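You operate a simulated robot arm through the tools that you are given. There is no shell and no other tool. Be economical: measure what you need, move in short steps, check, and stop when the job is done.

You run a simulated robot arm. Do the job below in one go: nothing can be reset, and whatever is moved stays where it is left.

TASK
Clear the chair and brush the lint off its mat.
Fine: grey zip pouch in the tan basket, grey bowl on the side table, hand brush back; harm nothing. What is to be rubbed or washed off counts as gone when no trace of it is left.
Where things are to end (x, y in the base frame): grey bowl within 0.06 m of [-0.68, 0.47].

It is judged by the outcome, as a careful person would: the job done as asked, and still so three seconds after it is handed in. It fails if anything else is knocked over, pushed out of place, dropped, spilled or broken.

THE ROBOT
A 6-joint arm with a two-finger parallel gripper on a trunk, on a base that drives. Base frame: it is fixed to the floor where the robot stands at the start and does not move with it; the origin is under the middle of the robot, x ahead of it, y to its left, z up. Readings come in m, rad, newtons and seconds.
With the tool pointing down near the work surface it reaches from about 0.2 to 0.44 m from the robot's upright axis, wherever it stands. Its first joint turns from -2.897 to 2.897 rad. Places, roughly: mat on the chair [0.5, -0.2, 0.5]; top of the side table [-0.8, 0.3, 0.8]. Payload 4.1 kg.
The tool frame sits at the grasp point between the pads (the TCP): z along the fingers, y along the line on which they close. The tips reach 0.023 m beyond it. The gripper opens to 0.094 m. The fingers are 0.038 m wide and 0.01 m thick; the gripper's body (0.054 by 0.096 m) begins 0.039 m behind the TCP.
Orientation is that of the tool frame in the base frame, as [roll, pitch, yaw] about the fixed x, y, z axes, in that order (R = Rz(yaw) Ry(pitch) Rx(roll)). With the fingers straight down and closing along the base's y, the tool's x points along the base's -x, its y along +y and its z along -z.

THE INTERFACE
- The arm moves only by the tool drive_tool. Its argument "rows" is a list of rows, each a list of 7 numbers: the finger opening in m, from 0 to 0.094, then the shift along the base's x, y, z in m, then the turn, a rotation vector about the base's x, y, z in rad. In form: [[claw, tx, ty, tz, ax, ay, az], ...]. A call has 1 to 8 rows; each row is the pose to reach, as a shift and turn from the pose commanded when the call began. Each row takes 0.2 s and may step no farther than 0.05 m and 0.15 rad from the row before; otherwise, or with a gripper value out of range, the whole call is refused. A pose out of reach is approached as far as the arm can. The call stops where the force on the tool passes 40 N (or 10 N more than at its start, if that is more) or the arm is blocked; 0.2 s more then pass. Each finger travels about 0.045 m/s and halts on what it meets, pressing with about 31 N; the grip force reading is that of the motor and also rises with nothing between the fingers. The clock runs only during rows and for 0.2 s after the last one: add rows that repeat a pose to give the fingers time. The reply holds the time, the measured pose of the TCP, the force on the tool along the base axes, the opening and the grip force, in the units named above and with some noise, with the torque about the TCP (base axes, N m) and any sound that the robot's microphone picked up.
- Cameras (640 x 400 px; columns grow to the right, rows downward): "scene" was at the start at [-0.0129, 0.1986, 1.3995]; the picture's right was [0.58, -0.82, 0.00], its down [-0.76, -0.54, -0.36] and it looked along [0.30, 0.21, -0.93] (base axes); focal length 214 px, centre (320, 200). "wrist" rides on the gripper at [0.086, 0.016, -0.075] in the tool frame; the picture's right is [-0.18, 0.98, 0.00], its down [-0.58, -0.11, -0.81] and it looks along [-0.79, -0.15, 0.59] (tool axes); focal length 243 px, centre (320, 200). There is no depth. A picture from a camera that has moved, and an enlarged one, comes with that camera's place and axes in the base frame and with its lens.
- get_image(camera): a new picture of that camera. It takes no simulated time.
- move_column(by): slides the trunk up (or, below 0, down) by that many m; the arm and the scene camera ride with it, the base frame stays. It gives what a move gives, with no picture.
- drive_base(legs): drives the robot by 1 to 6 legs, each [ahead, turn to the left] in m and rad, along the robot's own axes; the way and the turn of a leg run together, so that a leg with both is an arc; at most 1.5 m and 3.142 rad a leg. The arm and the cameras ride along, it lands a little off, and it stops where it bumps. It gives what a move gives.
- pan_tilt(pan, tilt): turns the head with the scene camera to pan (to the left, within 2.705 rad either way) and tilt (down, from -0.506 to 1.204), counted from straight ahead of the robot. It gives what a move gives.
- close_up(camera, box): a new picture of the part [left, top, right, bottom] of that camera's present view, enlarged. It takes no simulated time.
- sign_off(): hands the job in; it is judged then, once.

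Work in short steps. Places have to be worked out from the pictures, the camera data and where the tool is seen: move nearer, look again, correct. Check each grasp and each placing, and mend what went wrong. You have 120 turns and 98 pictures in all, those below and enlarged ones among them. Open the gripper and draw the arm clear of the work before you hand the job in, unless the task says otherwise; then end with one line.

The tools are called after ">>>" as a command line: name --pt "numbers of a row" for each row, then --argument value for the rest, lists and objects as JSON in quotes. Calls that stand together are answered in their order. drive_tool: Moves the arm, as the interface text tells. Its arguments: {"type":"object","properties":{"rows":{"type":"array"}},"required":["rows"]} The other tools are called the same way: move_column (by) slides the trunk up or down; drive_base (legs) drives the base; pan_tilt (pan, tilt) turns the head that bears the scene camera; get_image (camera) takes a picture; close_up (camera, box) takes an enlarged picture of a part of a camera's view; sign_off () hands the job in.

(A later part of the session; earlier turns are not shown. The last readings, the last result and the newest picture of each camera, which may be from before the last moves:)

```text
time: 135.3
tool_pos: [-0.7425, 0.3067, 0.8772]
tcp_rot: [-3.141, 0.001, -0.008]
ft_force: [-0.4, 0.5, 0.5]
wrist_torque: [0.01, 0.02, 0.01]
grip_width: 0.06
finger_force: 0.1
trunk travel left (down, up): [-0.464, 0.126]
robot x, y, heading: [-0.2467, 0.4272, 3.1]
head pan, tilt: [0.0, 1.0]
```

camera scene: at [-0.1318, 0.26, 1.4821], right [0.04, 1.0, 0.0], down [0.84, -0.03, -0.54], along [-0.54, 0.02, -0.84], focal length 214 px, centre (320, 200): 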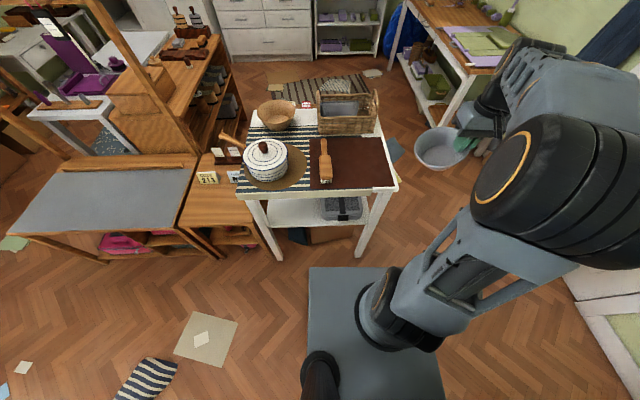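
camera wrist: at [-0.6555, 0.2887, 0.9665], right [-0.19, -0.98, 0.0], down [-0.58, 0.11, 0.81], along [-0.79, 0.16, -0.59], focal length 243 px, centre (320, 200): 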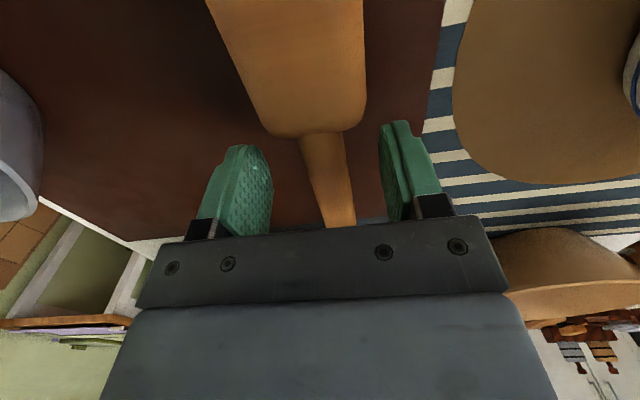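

Still free. A few more millimetres.

>>> drive_tool --pt "0.06 0 0 -0.004 0 0 0" --pt "0.06 0 0 -0.008 0 0 0" --pt "0.06 0 0 -0.012 0 0 0"

>>> get_image --camera "wrist"

```text
time: 136.1
tool_pos: [-0.7425, 0.3059, 0.8652]
tcp_rot: [-3.141, 0.001, -0.009]
ft_force: [-0.1, -0.9, 0.5]
wrist_torque: [0.03, 0.0, -0.02]
grip_width: 0.06
finger_force: 0.0
trunk travel left (down, up): [-0.464, 0.126]
robot x, y, heading: [-0.2502, 0.4298, 3.102]
head pan, tilt: [0.0, 1.0]
```

```text
29 pictures are left
camera wrist: at [-0.6553, 0.2896, 0.9387], right [-0.19, -0.98, 0.0], down [-0.58, 0.11, 0.81], along [-0.79, 0.16, -0.59], focal length 243 px, centre (320, 200)
```

wrist: 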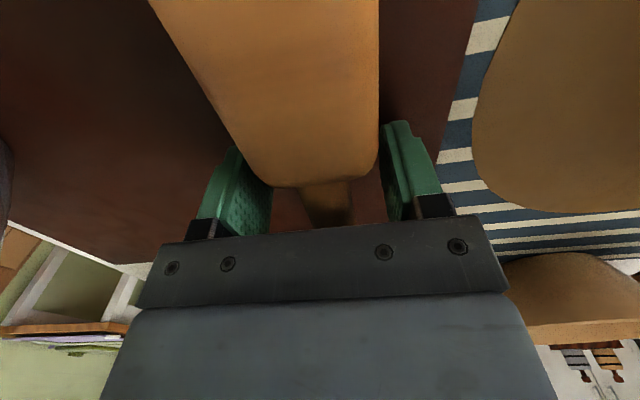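

The handle is now level with the pads. I close on it.

>>> drive_tool --pt "0.03 0 0 0 0 0 0" --pt "0.0 0 0 0 0 0 0" --pt "0.0 0 0 0 0 0 0" --pt "0.0 0 0 0 0 0 0" --pt "0.0 0 0 0 0 0 0"

>>> drive_tool --pt "0.0 0 0 0.02 0 0 0" --pt "0.0 0 0 0.06 0 0 0" --pt "0.0 0 0 0.105 0 0 0" --pt "0.0 0 0 0.15 0 0 0" --pt "0.0 0 0 0.195 0 0 0"

>>> get_image --camera "wrist"

>>> close_up --camera "scene" --box '[260, 100, 460, 240]'

```text
time: 137.3
tool_pos: [-0.742, 0.3057, 0.8655]
tcp_rot: [3.14, 0.001, -0.008]
ft_force: [-0.5, -0.7, -0.7]
wrist_torque: [0.0, 0.08, -0.03]
grip_width: 0.0454
finger_force: 30.7
trunk travel left (down, up): [-0.464, 0.126]
robot x, y, heading: [-0.2499, 0.4309, 3.096]
head pan, tilt: [0.0, 1.0]
```

```text
time: 138.5
tool_pos: [-0.7407, 0.306, 1.0583]
tcp_rot: [-3.141, 0.001, -0.01]
ft_force: [-0.6, -0.3, -1.1]
wrist_torque: [0.0, 0.1, 0.01]
grip_width: 0.0459
finger_force: 30.9
trunk travel left (down, up): [-0.464, 0.126]
robot x, y, heading: [-0.2489, 0.4332, 3.097]
head pan, tilt: [0.0, 1.0]
```

```text
28 pictures are left
camera wrist: at [-0.654, 0.2895, 1.1325], right [-0.19, -0.98, 0.0], down [-0.58, 0.11, 0.81], along [-0.79, 0.16, -0.59], focal length 243 px, centre (320, 200)
```

wrist: 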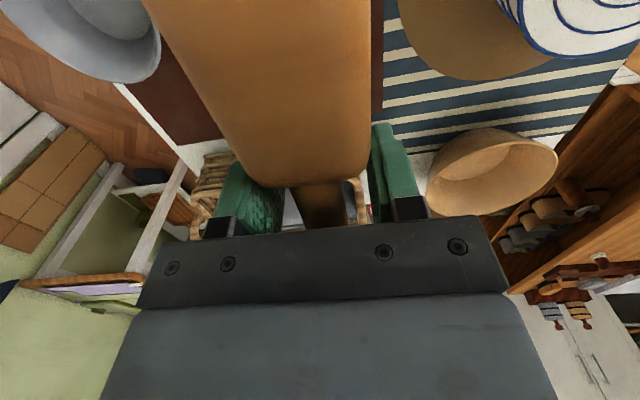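

```text
2.86 times, centred on (360, 170) of scene
camera zoom: at [-0.2653, 0.2653, 1.4821], right [0.04, 1.0, 0.0], down [0.84, -0.03, -0.54], along [-0.54, 0.02, -0.84], focal length 613 px, centre (206, 286)
```

zoom: 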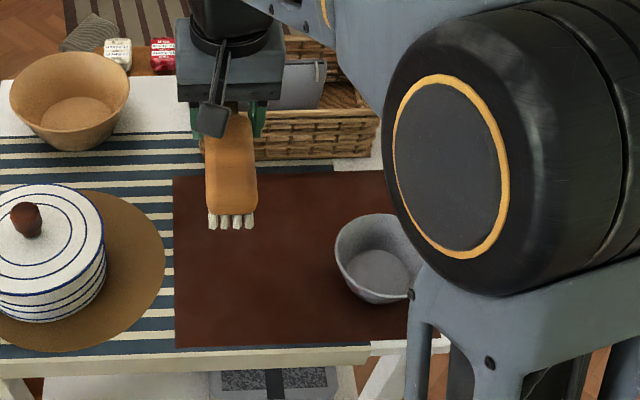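

I hold the brush at its head's back end (0.045 m wide), securely; its bristles reach about 0.10 m from the TCP towards the robot. I pull in and carry it to the chair.

>>> drive_tool --pt "0.0 0.035 0.015 0.02 0 0 0" --pt "0.0 0.07 0.03 0.04 0 0 0" --pt "0.0 0.09 0.04 0.06 0 0 0"

>>> drive_base --legs '[[-0.15, 0], [0, 1.615], [0.43, 0], [0, 1.571]]'

```text
time: 139.3
tool_pos: [-0.6516, 0.3479, 1.1203]
tcp_rot: [3.14, 0.001, -0.006]
ft_force: [0.7, 0.5, -1.1]
wrist_torque: [0.02, 0.11, -0.01]
grip_width: 0.0455
finger_force: 30.7
trunk travel left (down, up): [-0.464, 0.126]
robot x, y, heading: [-0.2523, 0.4304, 3.1]
head pan, tilt: [0.0, 1.0]
```

```text
time: 150.8
tool_pos: [0.2978, 0.1107, 1.1217]
tcp_rot: [3.14, 0.001, -3.05]
ft_force: [0.1, 0.6, -1.2]
wrist_torque: [0.03, -0.07, 0.02]
grip_width: 0.0459
finger_force: 30.7
trunk travel left (down, up): [-0.464, 0.126]
robot x, y, heading: [-0.0928, -0.0132, 0.058]
head pan, tilt: [0.0, 1.0]
```

I straighten, drive up to the chair and lower the trunk.

>>> drive_base --legs '[[0, -0.055], [0.1, 0]]'

>>> move_column --by -0.37

```text
time: 152.4
tool_pos: [0.4045, 0.0887, 1.1213]
tcp_rot: [3.14, 0.002, -3.109]
ft_force: [-0.2, 0.2, -1.2]
wrist_torque: [0.01, -0.11, 0.01]
grip_width: 0.0459
finger_force: 31.1
trunk travel left (down, up): [-0.464, 0.126]
robot x, y, heading: [0.0086, -0.0143, -0.002]
head pan, tilt: [0.0, 1.0]
```

```text
time: 156.0
tool_pos: [0.4049, 0.0883, 0.7517]
tcp_rot: [-3.141, 0.002, -3.109]
ft_force: [0.0, 0.4, -1.0]
wrist_torque: [-0.04, -0.1, 0.02]
grip_width: 0.0458
finger_force: 31.1
trunk travel left (down, up): [-0.094, 0.496]
robot x, y, heading: [0.0056, -0.0135, 0.004]
head pan, tilt: [0.0, 1.0]
```

I turn the tool so the brush lies along y and move above the lint.

>>> drive_tool --pt "0.0 0.008 -0.035 0 0 0 -0.145" --pt "0.0 0.016 -0.07 0 0 0 -0.29" --pt "0.0 0.03 -0.108 0 0 0 -0.435" --pt "0.0 0.045 -0.146 0 0 0 -0.58" --pt "0.0 0.06 -0.184 0 0 0 -0.725" --pt "0.0 0.08 -0.222 0 0 0 -0.87" --pt "0.0 0.1 -0.26 -0.01 0 0 -1.015" --pt "0.0 0.125 -0.295 -0.02 0 0 -1.16"

>>> drive_tool --pt "0.0 0 0 -0.01 0 0 -0.147" --pt "0.0 0 0 -0.02 0 0 -0.294" --pt "0.0 0 0 -0.03 0 0 -0.441"

>>> pan_tilt --pan -0.2 --tilt 1.0

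>>> close_up --camera "scene" --box '[290, 80, 450, 200]'

>>> get_image --camera "wrist"

```text
time: 157.8
tool_pos: [0.5274, -0.2113, 0.7296]
tcp_rot: [3.141, 0.003, 2.014]
ft_force: [-0.3, 0.2, -0.9]
wrist_torque: [-0.07, -0.04, -0.04]
grip_width: 0.0459
finger_force: 31.1
trunk travel left (down, up): [-0.094, 0.496]
robot x, y, heading: [0.0047, -0.017, 0.001]
head pan, tilt: [0.0, 1.0]
```

```text
time: 158.6
tool_pos: [0.5295, -0.2082, 0.7004]
tcp_rot: [-3.141, 0.003, 1.573]
ft_force: [-0.4, -0.2, -2.0]
wrist_torque: [-0.09, 0.02, 0.0]
grip_width: 0.0459
finger_force: 30.6
trunk travel left (down, up): [-0.094, 0.496]
robot x, y, heading: [0.007, -0.0106, 0.001]
head pan, tilt: [0.0, 1.0]
```

```text
time: 159.3
tool_pos: [0.5289, -0.2092, 0.702]
tcp_rot: [3.141, 0.0, 1.576]
ft_force: [0.1, -0.1, -2.0]
wrist_torque: [-0.13, 0.03, 0.01]
grip_width: 0.0456
finger_force: 30.6
trunk travel left (down, up): [-0.094, 0.496]
robot x, y, heading: [0.0084, -0.0155, -0.0]
head pan, tilt: [-0.201, 1.0]
```

```text
3.33 times, centred on (370, 140) of scene
camera zoom: at [0.0164, 0.1395, 1.1121], right [-0.2, -0.98, 0.0], down [-0.82, 0.17, -0.54], along [0.53, -0.11, -0.84], focal length 715 px, centre (153, 400)
```

zoom: 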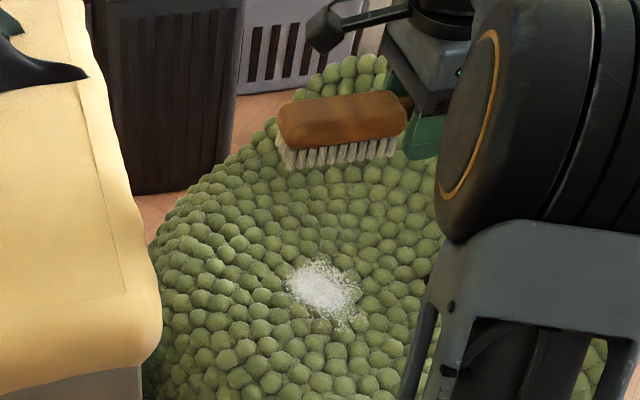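

```text
25 pictures are left
camera wrist: at [0.5457, -0.121, 0.7748], right [0.98, -0.18, 0.0], down [-0.11, -0.58, 0.81], along [-0.15, -0.79, -0.59], focal length 243 px, centre (320, 200)
```

wrist: 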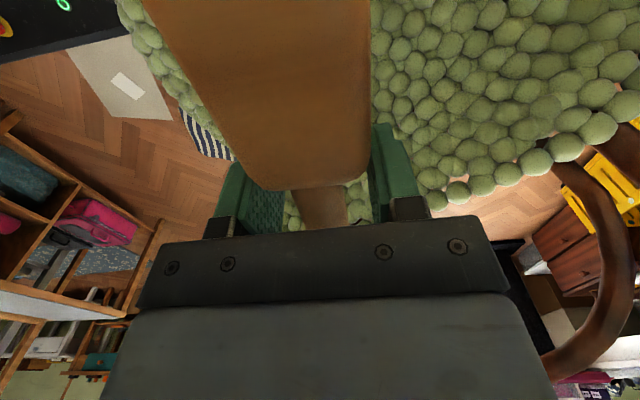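

The brush is centred on the lint in y (lint at about (0.51, -0.16)). I move beyond it and feel down for the mat.

>>> drive_tool --pt "0.0 0.025 0 -0.04 0 0 0" --pt "0.0 0.05 0 -0.08 0 0 0" --pt "0.0 0.055 0 -0.12 0 0 0" --pt "0.0 0.055 0 -0.15 0 0 0" --pt "0.0 0.055 0 -0.165 0 0 0"

>>> close_up --camera "scene" --box '[290, 80, 450, 200]'

```text
time: 160.5
tool_pos: [0.5863, -0.206, 0.5352]
tcp_rot: [-3.141, 0.0, 1.573]
ft_force: [-0.3, -0.7, -2.0]
wrist_torque: [-0.07, 0.0, 0.0]
grip_width: 0.0459
finger_force: 31.2
trunk travel left (down, up): [-0.094, 0.496]
robot x, y, heading: [0.0039, -0.0142, -0.001]
head pan, tilt: [-0.201, 1.0]
```

```text
3.33 times, centred on (370, 140) of scene
camera zoom: at [0.0163, 0.1395, 1.1122], right [-0.2, -0.98, 0.0], down [-0.82, 0.17, -0.54], along [0.53, -0.11, -0.84], focal length 715 px, centre (153, 400)
```

zoom: 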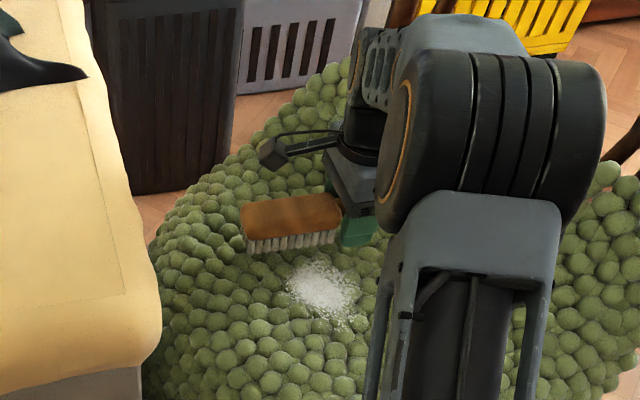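

The mat lies lower than assumed (z≈0.45), so the lint is nearer (0.547, -0.183). I shift to -y and outward at this height, testing the reach.

>>> drive_tool --pt "0.0 0.015 -0.014 0.0 0 0 0" --pt "0.0 0.03 -0.03 0.0 0 0 0"

>>> drive_tool --pt "0.0 0 0 -0.008 0 0 0" --pt "0.0 0 0 -0.016 0 0 0" --pt "0.0 0 0 -0.024 0 0 0" --pt "0.0 0 0 -0.032 0 0 0"

>>> close_up --camera "scene" --box '[290, 80, 450, 200]'

```text
time: 161.1
tool_pos: [0.6174, -0.2362, 0.5341]
tcp_rot: [-3.14, 0.0, 1.574]
ft_force: [-4.7, 7.6, 0.2]
wrist_torque: [-0.34, -0.01, -0.43]
grip_width: 0.0456
finger_force: 30.4
trunk travel left (down, up): [-0.094, 0.496]
robot x, y, heading: [0.0108, -0.0155, 0.006]
head pan, tilt: [-0.201, 1.0]
```

```text
time: 161.9
tool_pos: [0.6169, -0.2366, 0.5233]
tcp_rot: [3.131, 0.005, 1.575]
ft_force: [-6.9, 2.9, 17.5]
wrist_torque: [0.49, 0.09, 0.04]
grip_width: 0.0458
finger_force: 30.9
trunk travel left (down, up): [-0.094, 0.496]
robot x, y, heading: [0.0075, -0.0132, 0.007]
head pan, tilt: [-0.201, 1.0]
stopped in row 3: the force on the tool passed its limit (the readings are from after the stop); the commanded pose is now the measured one
```

```text
3.33 times, centred on (370, 140) of scene
camera zoom: at [0.0146, 0.14, 1.1121], right [-0.2, -0.98, 0.0], down [-0.82, 0.17, -0.54], along [0.53, -0.11, -0.84], focal length 715 px, centre (153, 400)
```

zoom: 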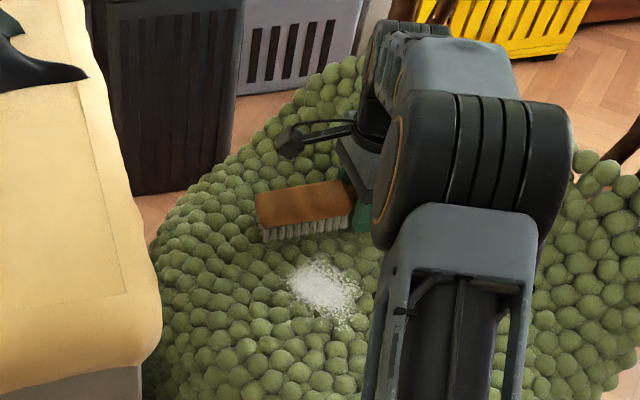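

Contact with the mat is at TCP z≈0.523. I lift slightly, shift 0.018 m to -y so the bristles cover the whole patch, and make the first pull stroke.

>>> drive_tool --pt "0.0 0 -0.018 0.012 0 0 0" --pt "0.0 -0.01 -0.018 0.0 0 0 0" --pt "0.0 -0.035 -0.018 -0.004 0 0 0" --pt "0.0 -0.06 -0.018 -0.006 0 0 0" --pt "0.0 -0.085 -0.018 -0.008 0 0 0" --pt "0.0 -0.11 -0.018 -0.008 0 0 0" --pt "0.0 -0.14 -0.018 -0.006 0 0 0" --pt "0.0 -0.165 -0.018 0.01 0 0 0"

>>> close_up --camera "scene" --box '[290, 80, 450, 200]'

```text
time: 162.6
tool_pos: [0.612, -0.2526, 0.5289]
tcp_rot: [3.111, 0.01, 1.581]
ft_force: [-8.3, 8.0, 9.8]
wrist_torque: [-0.26, -0.25, -0.12]
grip_width: 0.0455
finger_force: 30.6
trunk travel left (down, up): [-0.094, 0.496]
robot x, y, heading: [0.0088, -0.0087, 0.009]
head pan, tilt: [-0.201, 1.0]
stopped in row 3: the force on the tool passed its limit (the readings are from after the stop); the commanded pose is now the measured one
```

```text
3.33 times, centred on (370, 140) of scene
camera zoom: at [0.0143, 0.1403, 1.112], right [-0.19, -0.98, 0.0], down [-0.83, 0.16, -0.54], along [0.53, -0.1, -0.84], focal length 715 px, centre (153, 400)
```

zoom: 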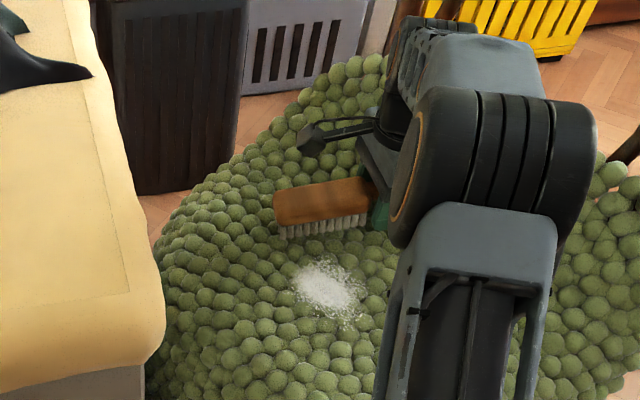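

The force limit tripped: the knobbly mat pushes back. I rise a centimetre and stroke more lightly.

>>> drive_tool --pt "0.0 0 0 0.012 0.03 0 0" --pt "0.0 -0.02 0 0.01 0.03 0 0" --pt "0.0 -0.04 0 0.008 0.03 0 0" --pt "0.0 -0.06 0 0.006 0.03 0 0" --pt "0.0 -0.08 0 0.004 0.03 0 0" --pt "0.0 -0.1 0 0.002 0.03 0 0"

>>> close_up --camera "scene" --box '[290, 80, 450, 200]'

```text
time: 164.0
tool_pos: [0.5125, -0.2531, 0.5286]
tcp_rot: [3.11, -0.02, 1.581]
ft_force: [-0.1, 0.1, -1.9]
wrist_torque: [-0.1, 0.01, -0.01]
grip_width: 0.0456
finger_force: 31.1
trunk travel left (down, up): [-0.094, 0.496]
robot x, y, heading: [0.0098, -0.0152, 0.006]
head pan, tilt: [-0.201, 1.0]
```

```text
3.33 times, centred on (370, 140) of scene
camera zoom: at [0.0158, 0.1396, 1.1121], right [-0.19, -0.98, 0.0], down [-0.83, 0.16, -0.54], along [0.53, -0.1, -0.84], focal length 715 px, centre (153, 400)
```

zoom: 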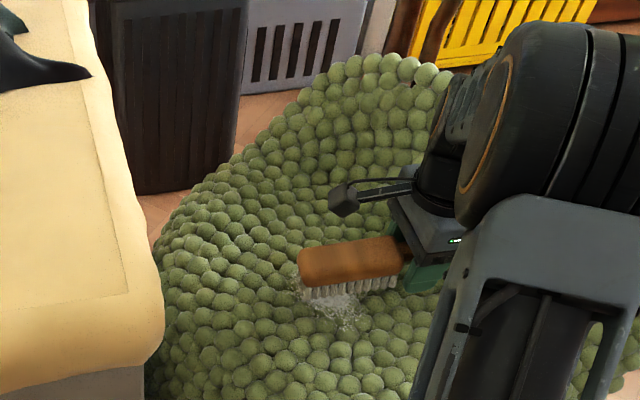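

The brush now hovers over the lint without contact. I level it, go back outward a little, and make a lower stroke.

>>> drive_tool --pt "0.0 0.03 0.012 0.006 -0.02 0.03 0" --pt "0.0 0.06 0.012 0.002 -0.02 0.03 0" --pt "0.0 0.05 0.012 -0.006 -0.02 0.03 0" --pt "0.0 0.03 0.012 -0.011 -0.02 0.03 0" --pt "0.0 0.01 0.012 -0.015 -0.02 0.03 0" --pt "0.0 -0.01 0.012 -0.018 -0.02 0.03 0" --pt "0.0 -0.03 0.012 -0.02 -0.02 0.03 0" --pt "0.0 -0.05 0.012 -0.02 -0.02 0.03 0"

>>> close_up --camera "scene" --box '[290, 80, 450, 200]'

```text
time: 165.8
tool_pos: [0.4741, -0.243, 0.5137]
tcp_rot: [3.128, 0.004, 1.58]
ft_force: [-6.7, 1.0, 10.3]
wrist_torque: [0.4, 0.37, 0.06]
grip_width: 0.0225
finger_force: 31.3
trunk travel left (down, up): [-0.094, 0.496]
robot x, y, heading: [0.0065, -0.0136, 0.01]
head pan, tilt: [-0.201, 1.0]
stopped in row 8: the force on the tool passed its limit (the readings are from after the stop); the commanded pose is now the measured one
```

```text
3.33 times, centred on (370, 140) of scene
camera zoom: at [0.0147, 0.14, 1.1118], right [-0.19, -0.98, 0.0], down [-0.83, 0.16, -0.54], along [0.53, -0.1, -0.84], focal length 715 px, centre (153, 400)
```

zoom: 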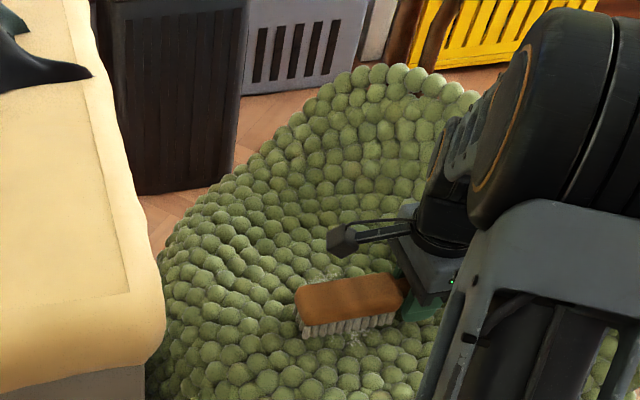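

The fingers slipped from the head's end onto the handle (0.0225 m). I lift a little and check both the brush and the lint.

>>> drive_tool --pt "0.0 -0.0 0 0.02 0 0 0" --pt "0.0 0.0 0 0.05 0 0 0" --pt "0.0 0.0 0 0.09 0 0 0"

>>> get_image --camera "wrist"

>>> close_up --camera "scene" --box '[290, 80, 450, 200]'

```text
time: 166.6
tool_pos: [0.4763, -0.243, 0.6061]
tcp_rot: [3.128, 0.005, 1.579]
ft_force: [-0.1, -0.2, -2.4]
wrist_torque: [-0.13, -0.01, 0.0]
grip_width: 0.0227
finger_force: 30.9
trunk travel left (down, up): [-0.094, 0.496]
robot x, y, heading: [0.0077, -0.0127, 0.004]
head pan, tilt: [-0.201, 1.0]
```

```text
19 pictures are left
camera wrist: at [0.4909, -0.155, 0.6799], right [0.98, -0.17, 0.01], down [-0.11, -0.58, 0.81], along [-0.13, -0.8, -0.59], focal length 243 px, centre (320, 200)
```

wrist: 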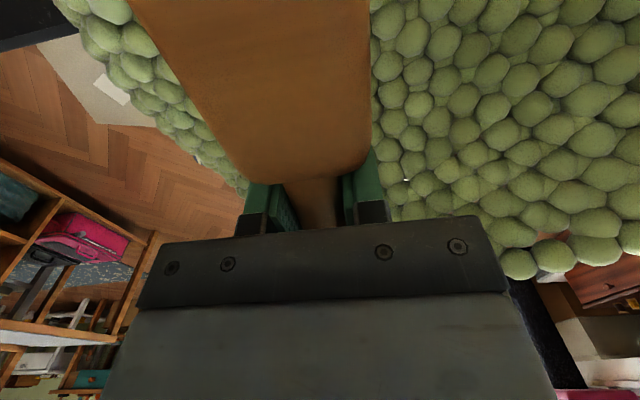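

```text
3.33 times, centred on (370, 140) of scene
camera zoom: at [0.0159, 0.1395, 1.1121], right [-0.19, -0.98, 0.0], down [-0.83, 0.16, -0.54], along [0.53, -0.1, -0.84], focal length 715 px, centre (153, 400)
```

zoom: 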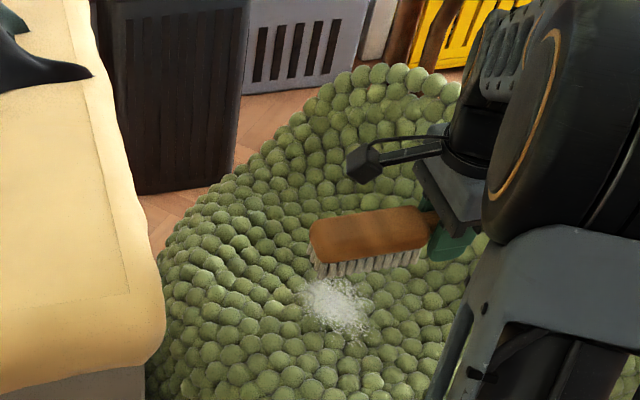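

The lint is still there, centred near (0.49, -0.167), and contact there comes at TCP z≈0.513. I make a light stroke following the mat's slope.

>>> drive_tool --pt "0.0 0.04 0.004 -0.02 0 0 0" --pt "0.0 0.08 0.008 -0.04 0 0 0" --pt "0.0 0.084 0.008 -0.075 0 0 0" --pt "0.0 0.074 0.008 -0.084 0 0 0"

>>> drive_tool --pt "0.0 -0.02 0 -0.004 0 0 0" --pt "0.0 -0.04 0 -0.007 0 0 0" --pt "0.0 -0.06 0 -0.01 0 0 0" --pt "0.0 -0.08 0 -0.012 0 0 0" --pt "0.0 -0.1 0 -0.012 0 0 0" --pt "0.0 -0.12 0 -0.012 0 0 0" --pt "0.0 -0.13 0 0.02 0 0 0"

```text
time: 167.6
tool_pos: [0.5475, -0.2346, 0.5166]
tcp_rot: [3.126, 0.005, 1.581]
ft_force: [0.0, 0.7, -1.5]
wrist_torque: [-0.1, 0.02, 0.01]
grip_width: 0.0225
finger_force: 30.7
trunk travel left (down, up): [-0.094, 0.496]
robot x, y, heading: [0.0096, -0.0095, 0.009]
head pan, tilt: [-0.201, 1.0]
```

```text
time: 168.5
tool_pos: [0.4846, -0.2354, 0.514]
tcp_rot: [3.104, 0.013, 1.576]
ft_force: [-5.5, 0.6, 11.1]
wrist_torque: [0.75, 0.38, 0.03]
grip_width: 0.0223
finger_force: 30.7
trunk travel left (down, up): [-0.094, 0.496]
robot x, y, heading: [0.0086, -0.0129, 0.011]
head pan, tilt: [-0.201, 1.0]
stopped in row 4: the force on the tool passed its limit (the readings are from after the stop); the commanded pose is now the measured one
```

The force limit tripped again in mid-stroke. I continue the stroke a few millimetres higher, with the tool levelled.

>>> drive_tool --pt "0.0 0.0 0 0.006 0.01 0.035 0" --pt "0.0 -0.015 0 0.005 0.01 0.035 0" --pt "0.0 -0.03 0 0.004 0.01 0.035 0" --pt "0.0 -0.045 0 0.004 0.01 0.035 0" --pt "0.0 -0.06 0 0.004 0.01 0.035 0" --pt "0.0 -0.07 0 0.03 0.01 0.035 0" --pt "0.0 -0.04 0 0.07 0.01 0.035 0" --pt "0.0 0.0 0 0.09 0.01 0.035 0"

>>> close_up --camera "scene" --box '[310, 110, 430, 200]'

```text
time: 170.3
tool_pos: [0.4865, -0.2311, 0.6033]
tcp_rot: [-3.141, 0.002, 1.58]
ft_force: [0.1, -0.4, -1.8]
wrist_torque: [-0.12, 0.0, -0.02]
grip_width: 0.0224
finger_force: 31.1
trunk travel left (down, up): [-0.094, 0.496]
robot x, y, heading: [0.0073, -0.0107, 0.011]
head pan, tilt: [-0.201, 1.0]
```

```text
4.44 times, centred on (370, 155) of scene
camera zoom: at [0.0156, 0.1397, 1.1121], right [-0.19, -0.98, 0.0], down [-0.83, 0.16, -0.54], along [0.53, -0.1, -0.84], focal length 953 px, centre (98, 400)
```

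zoom: 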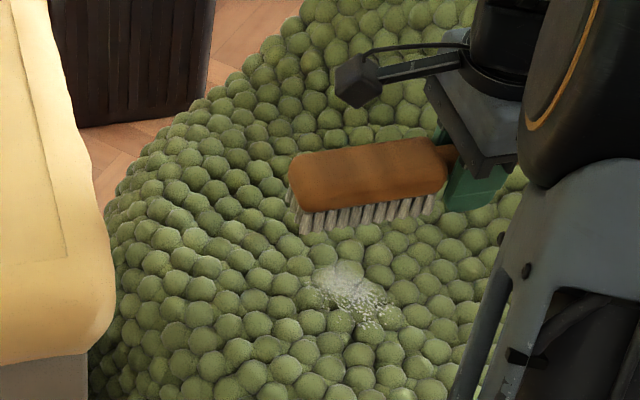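

The lint is visibly thinning, so the strokes work. I repeat light strokes at z≈0.518 over the rest, around (0.47, -0.17).

>>> drive_tool --pt "0.0 0.03 0 -0.035 0 0 0" --pt "0.0 0.045 0 -0.08 0 0 0" --pt "0.0 0.025 0 -0.084 0 0 0" --pt "0.0 0.005 0 -0.086 0 0 0" --pt "0.0 -0.015 0 -0.086 0 0 0" --pt "0.0 -0.035 0 -0.086 0 0 0" --pt "0.0 -0.055 0 -0.086 0 0 0" --pt "0.0 -0.07 0 -0.086 0 0 0"

>>> drive_tool --pt "0.0 0.02 0 0 0 0 0" --pt "0.0 0.04 0 0 0 0 0" --pt "0.0 0.06 0 0 0 0 0" --pt "0.0 0.08 0 0.001 0 0 0" --pt "0.0 0.06 0 0 0 0 0" --pt "0.0 0.04 0 -0.001 0 0 0" --pt "0.0 0.02 0 -0.001 0 0 0" --pt "0.0 -0.005 0 -0.001 0 0 0"

```text
time: 172.1
tool_pos: [0.4166, -0.2353, 0.5157]
tcp_rot: [-3.141, 0.003, 1.58]
ft_force: [0.4, -0.6, -1.3]
wrist_torque: [-0.13, 0.01, 0.01]
grip_width: 0.0223
finger_force: 30.6
trunk travel left (down, up): [-0.094, 0.496]
robot x, y, heading: [0.009, -0.0124, 0.009]
head pan, tilt: [-0.201, 1.0]
```

```text
time: 173.9
tool_pos: [0.4098, -0.2342, 0.5156]
tcp_rot: [3.141, 0.004, 1.578]
ft_force: [-0.2, 0.0, -1.5]
wrist_torque: [-0.07, -0.03, 0.0]
grip_width: 0.0224
finger_force: 30.6
trunk travel left (down, up): [-0.094, 0.496]
robot x, y, heading: [0.0069, -0.0106, 0.013]
head pan, tilt: [-0.201, 1.0]
```

At the near end there's no contact. I stroke 5 mm lower, back and forth.

>>> drive_tool --pt "0.0 0.02 0 -0.005 0 0 0" --pt "0.0 0.04 0 -0.005 0 0 0" --pt "0.0 0.06 0 -0.004 0 0 0" --pt "0.0 0.08 0 -0.003 0 0 0" --pt "0.0 0.1 0 -0.001 0 0 0" --pt "0.0 0.12 0 0.002 0 0 0"

>>> drive_tool --pt "0.0 -0.02 0 -0.002 0 0 0" --pt "0.0 -0.04 0 -0.004 0 0 0" --pt "0.0 -0.06 0 -0.006 0 0 0" --pt "0.0 -0.08 0 -0.007 0 0 0" --pt "0.0 -0.1 0 -0.007 0 0 0" --pt "0.0 -0.12 0 -0.005 0 0 0" --pt "0.0 -0.12 0 0.03 0 0 0" --pt "0.0 -0.08 0 0.06 0 0 0"

>>> close_up --camera "scene" --box '[310, 110, 430, 200]'

```text
time: 175.3
tool_pos: [0.5302, -0.2328, 0.5165]
tcp_rot: [-3.141, 0.001, 1.582]
ft_force: [0.9, -0.4, -1.0]
wrist_torque: [-0.11, 0.0, 0.03]
grip_width: 0.0224
finger_force: 30.8
trunk travel left (down, up): [-0.094, 0.496]
robot x, y, heading: [0.0072, -0.0113, 0.011]
head pan, tilt: [-0.201, 1.0]
```

```text
time: 177.1
tool_pos: [0.4505, -0.2377, 0.5728]
tcp_rot: [-3.14, 0.002, 1.58]
ft_force: [0.1, 0.1, -1.2]
wrist_torque: [-0.1, 0.01, -0.01]
grip_width: 0.0226
finger_force: 31.5
trunk travel left (down, up): [-0.094, 0.496]
robot x, y, heading: [0.006, -0.0108, 0.007]
head pan, tilt: [-0.201, 1.0]
```

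```text
4.44 times, centred on (370, 155) of scene
camera zoom: at [0.0156, 0.1396, 1.112], right [-0.19, -0.98, 0.0], down [-0.83, 0.16, -0.54], along [0.53, -0.1, -0.84], focal length 953 px, centre (98, 400)
```

zoom: 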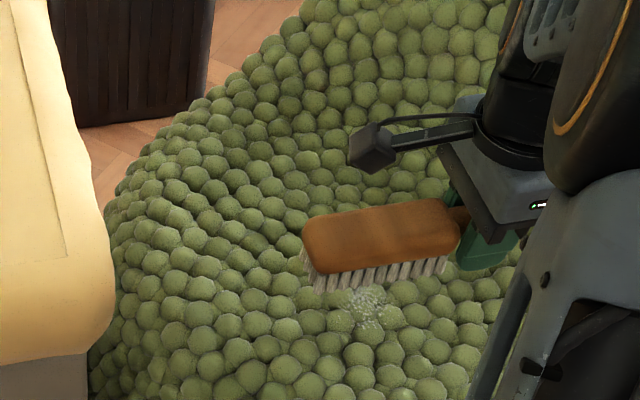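

Only a faint patch is left near (0.458, -0.172). I stroke over it again, slightly lower.

>>> drive_tool --pt "0.0 0.03 0 -0.03 0 0 0" --pt "0.0 0.05 0 -0.06 0 0 0" --pt "0.0 0.03 0 -0.064 0 0 0" --pt "0.0 0.015 0 -0.066 0 0 0" --pt "0.0 0.0 0 -0.067 0 0 0" --pt "0.0 -0.015 0 -0.067 0 0 0" --pt "0.0 -0.03 0 -0.067 0 0 0" --pt "0.0 -0.045 0 -0.066 0 0 0"

>>> drive_tool --pt "0.0 0.02 -0.005 -0.001 0 0 0" --pt "0.0 0.035 -0.005 -0.001 0 0 0" --pt "0.0 0.05 -0.005 0.0 0 0 0" --pt "0.0 0.065 -0.005 0.001 0 0 0" --pt "0.0 0.05 -0.005 0.0 0 0 0" --pt "0.0 0.03 -0.005 -0.001 0 0 0" --pt "0.0 0.01 -0.005 -0.001 0 0 0" --pt "0.0 -0.01 -0.005 0.0 0 0 0"

```text
time: 178.9
tool_pos: [0.4045, -0.2342, 0.5128]
tcp_rot: [-3.141, 0.001, 1.578]
ft_force: [7.7, 0.4, 15.3]
wrist_torque: [0.19, -0.23, -0.19]
grip_width: 0.0222
finger_force: 31.0
trunk travel left (down, up): [-0.094, 0.496]
robot x, y, heading: [0.0055, -0.013, 0.012]
head pan, tilt: [-0.201, 1.0]
```

```text
time: 179.3
tool_pos: [0.4164, -0.2358, 0.5133]
tcp_rot: [-3.135, 0.0, 1.581]
ft_force: [-6.3, 8.4, 22.4]
wrist_torque: [-0.15, -0.28, 0.12]
grip_width: 0.0219
finger_force: 30.8
trunk travel left (down, up): [-0.094, 0.496]
robot x, y, heading: [0.0085, -0.0126, 0.008]
head pan, tilt: [-0.201, 1.0]
stopped in row 2: the force on the tool passed its limit (the readings are from after the stop); the commanded pose is now the measured one
```

Firm contact now. I ease by 2 mm, stroke outward and back, then lift and look.

>>> drive_tool --pt "0.0 0.0 0 0.003 0 0 0" --pt "0.0 0.015 0 0.001 0 0 0" --pt "0.0 0.03 0 0.0 0 0 0" --pt "0.0 0.045 0 0.0 0 0 0" --pt "0.0 0.06 0 0.0 0 0 0" --pt "0.0 0.075 0 0.001 0 0 0"

>>> drive_tool --pt "0.0 -0.015 0 -0.001 0 0 0" --pt "0.0 -0.03 0 -0.002 0 0 0" --pt "0.0 -0.045 0 -0.002 0 0 0" --pt "0.0 -0.06 0 -0.002 0 0 0" --pt "0.0 -0.075 0 0.0 0 0 0" --pt "0.0 -0.06 0 0.04 0 0 0" --pt "0.0 -0.03 0 0.08 0 0 0"

>>> close_up --camera "scene" --box '[310, 110, 430, 200]'

```text
time: 180.1
tool_pos: [0.4358, -0.237, 0.5125]
tcp_rot: [-3.127, -0.004, 1.578]
ft_force: [-8.8, 4.9, 14.9]
wrist_torque: [-0.25, -0.07, -0.01]
grip_width: 0.0222
finger_force: 31.0
trunk travel left (down, up): [-0.094, 0.496]
robot x, y, heading: [0.0071, -0.0148, 0.009]
head pan, tilt: [-0.201, 1.0]
stopped in row 3: the force on the tool passed its limit (the readings are from after the stop); the commanded pose is now the measured one
```

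```text
time: 180.7
tool_pos: [0.4131, -0.2396, 0.5124]
tcp_rot: [-3.141, 0.003, 1.576]
ft_force: [-7.4, 1.9, 15.2]
wrist_torque: [0.24, 0.14, 0.03]
grip_width: 0.0225
finger_force: 30.8
trunk travel left (down, up): [-0.094, 0.496]
robot x, y, heading: [0.0067, -0.0158, 0.006]
head pan, tilt: [-0.201, 1.0]
stopped in row 3: the force on the tool passed its limit (the readings are from after the stop); the commanded pose is now the measured one
```

```text
4.44 times, centred on (370, 155) of scene
camera zoom: at [0.0144, 0.1402, 1.1119], right [-0.19, -0.98, 0.0], down [-0.83, 0.16, -0.54], along [0.53, -0.1, -0.84], focal length 953 px, centre (98, 400)
```

zoom: 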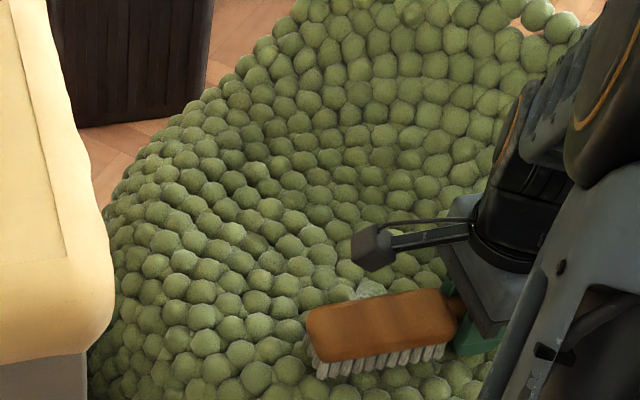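

A faint trace shows behind the brush. I lift clear and look.

>>> drive_tool --pt "0.0 0.0 0 0.03 0 0 0" --pt "0.0 0.03 0 0.06 0 0 0" --pt "0.0 0.07 0 0.08 0 0 0" --pt "0.0 0.11 0 0.09 0 0 0"

>>> close_up --camera "scene" --box '[330, 140, 410, 200]'

```text
time: 181.7
tool_pos: [0.5235, -0.2372, 0.6058]
tcp_rot: [-3.141, 0.003, 1.576]
ft_force: [0.0, 0.4, -1.4]
wrist_torque: [-0.12, 0.0, 0.0]
grip_width: 0.0225
finger_force: 30.6
trunk travel left (down, up): [-0.094, 0.496]
robot x, y, heading: [0.0081, -0.0144, 0.009]
head pan, tilt: [-0.201, 1.0]
```

```text
6.67 times, centred on (370, 170) of scene
camera zoom: at [0.0154, 0.1397, 1.1121], right [-0.19, -0.98, 0.0], down [-0.83, 0.16, -0.54], along [0.53, -0.1, -0.84], focal length 1430 px, centre (-13, 400)
```

zoom: 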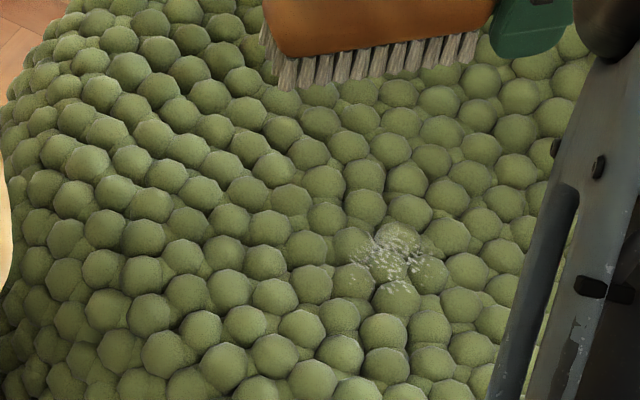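

A small remainder sits in a dip at about (0.455, -0.174). I press the bristles there and scrub with small movements.

>>> drive_tool --pt "0.0 -0.04 0 -0.04 0 0 0" --pt "0.0 -0.06 0 -0.08 0 0 0" --pt "0.0 -0.06 0 -0.094 0 0 0" --pt "0.0 -0.066 0 -0.098 0 0 0" --pt "0.0 -0.074 0 -0.098 0 0 0" --pt "0.0 -0.066 0 -0.098 0 0 0" --pt "0.0 -0.056 0 -0.098 0 0 0" --pt "0.0 -0.066 0 -0.098 0 0 0"

>>> drive_tool --pt "0.0 0.01 0.008 0 0 0 0" --pt "0.0 0.02 0.008 0 0 0 0" --pt "0.0 0.01 0 0 0 0 0" --pt "0.0 0.0 -0.008 0 0 0 0" --pt "0.0 -0.008 -0.008 0 0 0 0" --pt "0.0 0.0 0 0 0 0 0" --pt "0.0 0.01 0.0 0.0 0 0 0" --pt "0.0 0.02 0.0 0.0 0 0 0"

```text
refused: row 1 steps farther than a row can; nothing moved
```

```text
time: 183.5
tool_pos: [0.5422, -0.2409, 0.6041]
tcp_rot: [-3.14, 0.004, 1.578]
ft_force: [0.2, -0.5, -1.7]
wrist_torque: [-0.11, 0.01, 0.02]
grip_width: 0.0223
finger_force: 31.3
trunk travel left (down, up): [-0.094, 0.496]
robot x, y, heading: [0.0057, -0.0135, 0.008]
head pan, tilt: [-0.201, 1.0]
```

The first row was too long, so only a harmless wiggle in the air happened. I go down in proper steps and scrub.

>>> drive_tool --pt "0.0 -0.03 0 -0.03 0 0 0" --pt "0.0 -0.06 0 -0.06 0 0 0" --pt "0.0 -0.075 0 -0.085 0 0 0" --pt "0.0 -0.08 0 -0.095 0 0 0" --pt "0.0 -0.09 0 -0.096 0 0 0" --pt "0.0 -0.1 0 -0.096 0 0 0" --pt "0.0 -0.09 0 -0.096 0 0 0" --pt "0.0 -0.08 0 -0.096 0 0 0"

>>> drive_tool --pt "0.0 -0.01 0.008 -0.001 0 0 0" --pt "0.0 -0.02 0.008 -0.001 0 0 0" --pt "0.0 -0.01 0 -0.001 0 0 0" --pt "0.0 0.0 -0.008 -0.001 0 0 0" --pt "0.0 -0.01 -0.008 -0.001 0 0 0" --pt "0.0 -0.02 0 -0.001 0 0 0" --pt "0.0 -0.01 0.0 -0.001 0 0 0" --pt "0.0 0.005 0.0 0.0 0 0 0"

```text
time: 184.7
tool_pos: [0.4581, -0.2399, 0.5126]
tcp_rot: [3.125, 0.01, 1.574]
ft_force: [-4.1, 0.9, 10.8]
wrist_torque: [0.62, 0.32, -0.04]
grip_width: 0.0223
finger_force: 31.0
trunk travel left (down, up): [-0.094, 0.496]
robot x, y, heading: [0.0078, -0.0119, 0.013]
head pan, tilt: [-0.201, 1.0]
stopped in row 6: the force on the tool passed its limit (the readings are from after the stop); the commanded pose is now the measured one
```

```text
time: 185.5
tool_pos: [0.4454, -0.2318, 0.5133]
tcp_rot: [3.123, 0.011, 1.577]
ft_force: [-5.7, 5.1, 16.7]
wrist_torque: [0.36, 0.47, -0.02]
grip_width: 0.0221
finger_force: 30.9
trunk travel left (down, up): [-0.094, 0.496]
robot x, y, heading: [0.0074, -0.0151, 0.012]
head pan, tilt: [-0.201, 1.0]
stopped in row 3: the force on the tool passed its limit (the readings are from after the stop); the commanded pose is now the measured one
```

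I continue scrubbing a little lighter, then look.

>>> drive_tool --pt "0.0 0.0 0 0.002 0.01 0.016 0" --pt "0.0 0.012 0 0.001 0.01 0.016 0" --pt "0.0 0.024 0 0.0 0.01 0.016 0" --pt "0.0 0.012 0 0.0 0.01 0.016 0" --pt "0.0 0.0 0 0.0 0.01 0.016 0" --pt "0.0 -0.012 0 0.001 0.01 0.016 0" --pt "0.0 0.0 0 0.001 0.01 0.016 0" --pt "0.0 0.015 0 0.0 0.01 0.016 0"

>>> drive_tool --pt "0.0 0.0 0 0.03 0 0 0" --pt "0.0 0.03 0 0.06 0 0 0" --pt "0.0 0.06 0 0.085 0 0 0"

>>> close_up --camera "scene" --box '[330, 140, 410, 200]'

```text
time: 187.3
tool_pos: [0.4564, -0.2316, 0.5122]
tcp_rot: [3.14, 0.001, 1.577]
ft_force: [-18.0, -5.6, 28.5]
wrist_torque: [-0.14, 0.82, 0.17]
grip_width: 0.0224
finger_force: 30.9
trunk travel left (down, up): [-0.094, 0.496]
robot x, y, heading: [0.0106, -0.0117, 0.005]
head pan, tilt: [-0.201, 1.0]
```

```text
time: 188.1
tool_pos: [0.5201, -0.2323, 0.5972]
tcp_rot: [3.14, 0.0, 1.577]
ft_force: [-0.3, 0.0, -1.9]
wrist_torque: [-0.1, 0.0, -0.01]
grip_width: 0.0224
finger_force: 31.0
trunk travel left (down, up): [-0.094, 0.496]
robot x, y, heading: [0.0109, -0.0106, 0.017]
head pan, tilt: [-0.201, 1.0]
```

```text
6.67 times, centred on (370, 170) of scene
camera zoom: at [0.0155, 0.1397, 1.1121], right [-0.18, -0.98, 0.0], down [-0.83, 0.16, -0.54], along [0.53, -0.1, -0.84], focal length 1430 px, centre (-13, 400)
```

zoom: 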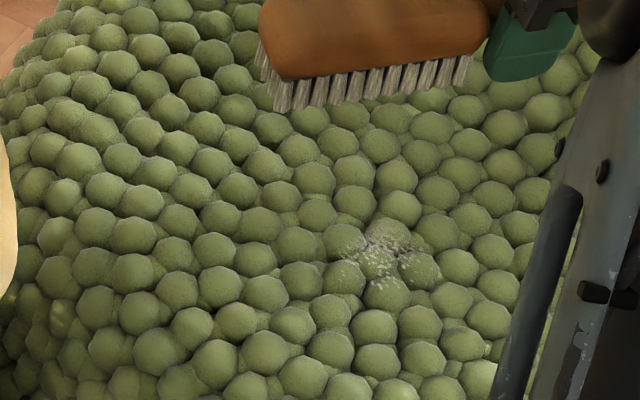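

It is fainter still; the dip escapes the brush's middle. I tilt the tip down and scrub with the brush's end over that spot.

>>> drive_tool --pt "0.0 -0.02 -0.012 -0.02 -0.06 0 0" --pt "0.0 -0.04 -0.024 -0.045 -0.12 0 0" --pt "0.0 -0.05 -0.028 -0.068 -0.12 0 0" --pt "0.0 -0.05 -0.028 -0.074 -0.12 0 0" --pt "0.0 -0.06 -0.028 -0.077 -0.12 0 0" --pt "0.0 -0.07 -0.028 -0.077 -0.12 0 0" --pt "0.0 -0.06 -0.028 -0.078 -0.12 0 0" --pt "0.0 -0.05 -0.028 -0.078 -0.12 0 0"

>>> drive_tool --pt "0.0 -0.01 0 0 0 0 0" --pt "0.0 -0.02 0 0 0 0 0" --pt "0.0 -0.01 -0.008 0 0 0 0" --pt "0.0 0.0 -0.008 0 0 0 0" --pt "0.0 -0.01 -0.008 0 0 0 0" --pt "0.0 -0.02 0.008 0 0 0 0" --pt "0.0 -0.01 0.008 0 0 0 0" --pt "0.0 0.0 0.008 0 0 0 0"

>>> close_up --camera "scene" --box '[330, 140, 410, 200]'

```text
time: 189.9
tool_pos: [0.4683, -0.2601, 0.5184]
tcp_rot: [3.139, 0.121, 1.578]
ft_force: [-2.2, 0.7, 3.5]
wrist_torque: [0.42, 0.07, 0.31]
grip_width: 0.0223
finger_force: 31.1
trunk travel left (down, up): [-0.094, 0.496]
robot x, y, heading: [0.0115, -0.0149, 0.019]
head pan, tilt: [-0.201, 1.0]
```

```text
time: 191.7
tool_pos: [0.4682, -0.2524, 0.5186]
tcp_rot: [3.14, 0.12, 1.578]
ft_force: [-1.2, -0.5, 0.1]
wrist_torque: [0.14, 0.03, 0.15]
grip_width: 0.0222
finger_force: 30.7
trunk travel left (down, up): [-0.094, 0.496]
robot x, y, heading: [0.0079, -0.0152, 0.013]
head pan, tilt: [-0.201, 1.0]
```

```text
6.67 times, centred on (370, 170) of scene
camera zoom: at [0.0154, 0.1398, 1.1122], right [-0.18, -0.98, 0.0], down [-0.83, 0.16, -0.54], along [0.53, -0.1, -0.84], focal length 1430 px, centre (-13, 400)
```

zoom: 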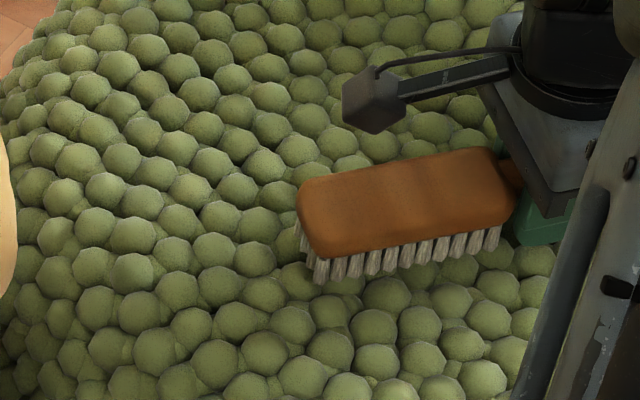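

The tip is still beyond the spot. I shift 0.025 m further to -y, press a bit lower and scrub.

>>> drive_tool --pt "0.0 0.0 -0.012 0.01 0 0 0" --pt "0.0 0.0 -0.025 0.0 0 0 0" --pt "0.0 0.0 -0.025 -0.005 0 0 0" --pt "0.0 -0.012 -0.025 -0.006 0 0 0" --pt "0.0 -0.024 -0.025 -0.006 0 0 0" --pt "0.0 -0.012 -0.025 -0.007 0 0 0" --pt "0.0 0.0 -0.025 -0.007 0 0 0" --pt "0.0 -0.012 -0.025 -0.008 0 0 0"

>>> drive_tool --pt "0.0 -0.012 0 0 0 0 0" --pt "0.0 0.0 -0.006 0 0 0 0" --pt "0.0 0.012 -0.006 0 0 0 0" --pt "0.0 0.0 0.006 -0.001 0 0 0" --pt "0.0 -0.012 0.006 -0.001 0 0 0" --pt "0.0 0.0 0.006 0 0 0 0" --pt "0.0 0.012 0.0 0 0 0 0" --pt "0.0 0.0 0.0 0 0 0 0"

>>> drive_tool --pt "0.0 0.0 0 0.03 0 0 0" --pt "0.0 0.03 0 0.06 0 0 0" --pt "0.0 0.06 0 0.085 0 0 0"

>>> close_up --camera "scene" --box '[330, 140, 410, 200]'

```text
time: 193.3
tool_pos: [0.466, -0.2802, 0.5157]
tcp_rot: [3.139, 0.123, 1.58]
ft_force: [-7.5, 5.5, 20.2]
wrist_torque: [0.85, 0.33, 0.31]
grip_width: 0.0223
finger_force: 31.2
trunk travel left (down, up): [-0.094, 0.496]
robot x, y, heading: [0.0059, -0.0141, 0.014]
head pan, tilt: [-0.201, 1.0]
stopped in row 8: the force on the tool passed its limit (the readings are from after the stop); the commanded pose is now the measured one
```

```text
time: 194.1
tool_pos: [0.4688, -0.2869, 0.5156]
tcp_rot: [-3.141, 0.122, 1.577]
ft_force: [-4.3, 2.8, 13.9]
wrist_torque: [0.24, 0.09, 0.15]
grip_width: 0.0223
finger_force: 31.5
trunk travel left (down, up): [-0.094, 0.496]
robot x, y, heading: [0.009, -0.0119, 0.009]
head pan, tilt: [-0.201, 1.0]
stopped in row 3: the force on the tool passed its limit (the readings are from after the stop); the commanded pose is now the measured one
```

```text
time: 194.9
tool_pos: [0.526, -0.2863, 0.5999]
tcp_rot: [-3.138, 0.122, 1.577]
ft_force: [0.8, -0.2, -0.7]
wrist_torque: [-0.15, 0.02, 0.0]
grip_width: 0.0221
finger_force: 31.2
trunk travel left (down, up): [-0.094, 0.496]
robot x, y, heading: [0.0061, -0.0122, 0.011]
head pan, tilt: [-0.201, 1.0]
```

```text
6.67 times, centred on (370, 170) of scene
camera zoom: at [0.0153, 0.1397, 1.1121], right [-0.19, -0.98, 0.0], down [-0.83, 0.16, -0.54], along [0.53, -0.1, -0.84], focal length 1430 px, centre (-13, 400)
```

zoom: 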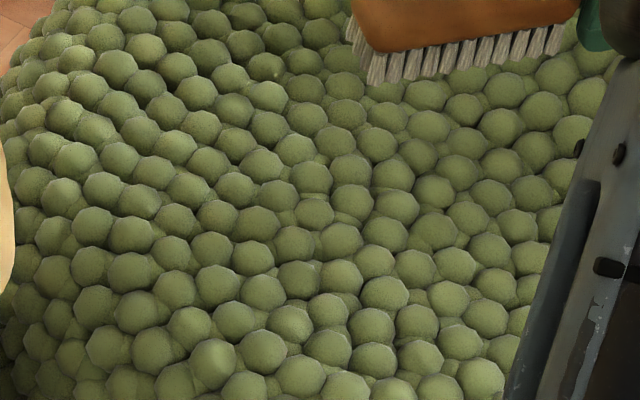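

The lint is gone. I level the brush, lift and retract, turning the tool back.

>>> drive_tool --pt "0.0 -0.01 0.01 0.04 0.06 0 0" --pt "0.0 -0.02 0.02 0.08 0.12 0 0" --pt "0.0 -0.03 0.03 0.12 0.12 0 0" --pt "0.0 -0.05 0.06 0.15 0.12 0 0"

>>> drive_tool --pt "0.0 -0.01 0.035 0 0 0 0.145" --pt "0.0 -0.02 0.07 0 0 0 0.29" --pt "0.0 -0.03 0.105 0 0 0 0.435" --pt "0.0 -0.04 0.14 0 0 0 0.58" --pt "0.0 -0.05 0.175 0 0 0 0.725" --pt "0.0 -0.06 0.21 0 0 0 0.87" --pt "0.0 -0.07 0.24 0 0 0 1.015" --pt "0.0 -0.08 0.27 0 0 0 1.16"

>>> drive_tool --pt "0.0 0 0 0 0 0 0.135" --pt "0.0 0 0 0 0 0 0.27" --pt "0.0 0 0 0 0 0 0.403"

>>> get_image --camera "scene"

```text
time: 195.9
tool_pos: [0.4784, -0.2295, 0.7499]
tcp_rot: [-3.139, -0.001, 1.579]
ft_force: [-0.5, 0.5, -1.8]
wrist_torque: [-0.06, 0.01, 0.0]
grip_width: 0.0223
finger_force: 30.7
trunk travel left (down, up): [-0.094, 0.496]
robot x, y, heading: [0.0049, -0.0132, 0.011]
head pan, tilt: [-0.201, 1.0]
```

```text
time: 197.7
tool_pos: [0.4004, 0.0429, 0.7481]
tcp_rot: [-3.141, 0.001, 2.739]
ft_force: [0.0, 0.3, -2.2]
wrist_torque: [-0.03, -0.11, 0.0]
grip_width: 0.0222
finger_force: 31.1
trunk travel left (down, up): [-0.094, 0.496]
robot x, y, heading: [0.0075, -0.0103, 0.006]
head pan, tilt: [-0.201, 1.0]
```

```text
time: 198.5
tool_pos: [0.3977, 0.0425, 0.7479]
tcp_rot: [-3.139, 0.001, 3.141]
ft_force: [0.8, 0.0, -1.6]
wrist_torque: [0.01, -0.08, 0.01]
grip_width: 0.0222
finger_force: 31.3
trunk travel left (down, up): [-0.094, 0.496]
robot x, y, heading: [0.0096, -0.0152, 0.015]
head pan, tilt: [-0.201, 1.0]
```

```text
10 pictures are left
camera scene: at [0.0153, 0.1399, 1.1121], right [-0.19, -0.98, 0.0], down [-0.83, 0.16, -0.54], along [0.53, -0.1, -0.84], focal length 214 px, centre (320, 200)
```

scene: 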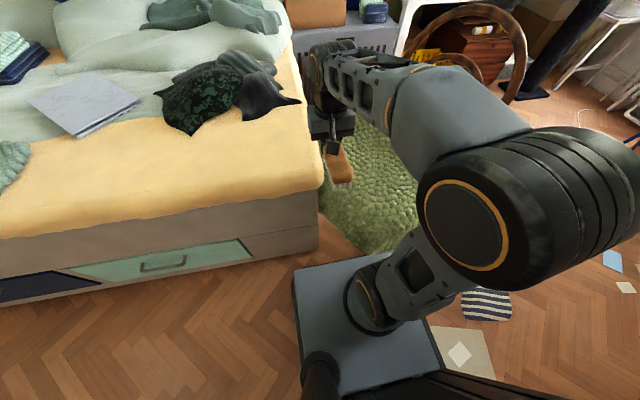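

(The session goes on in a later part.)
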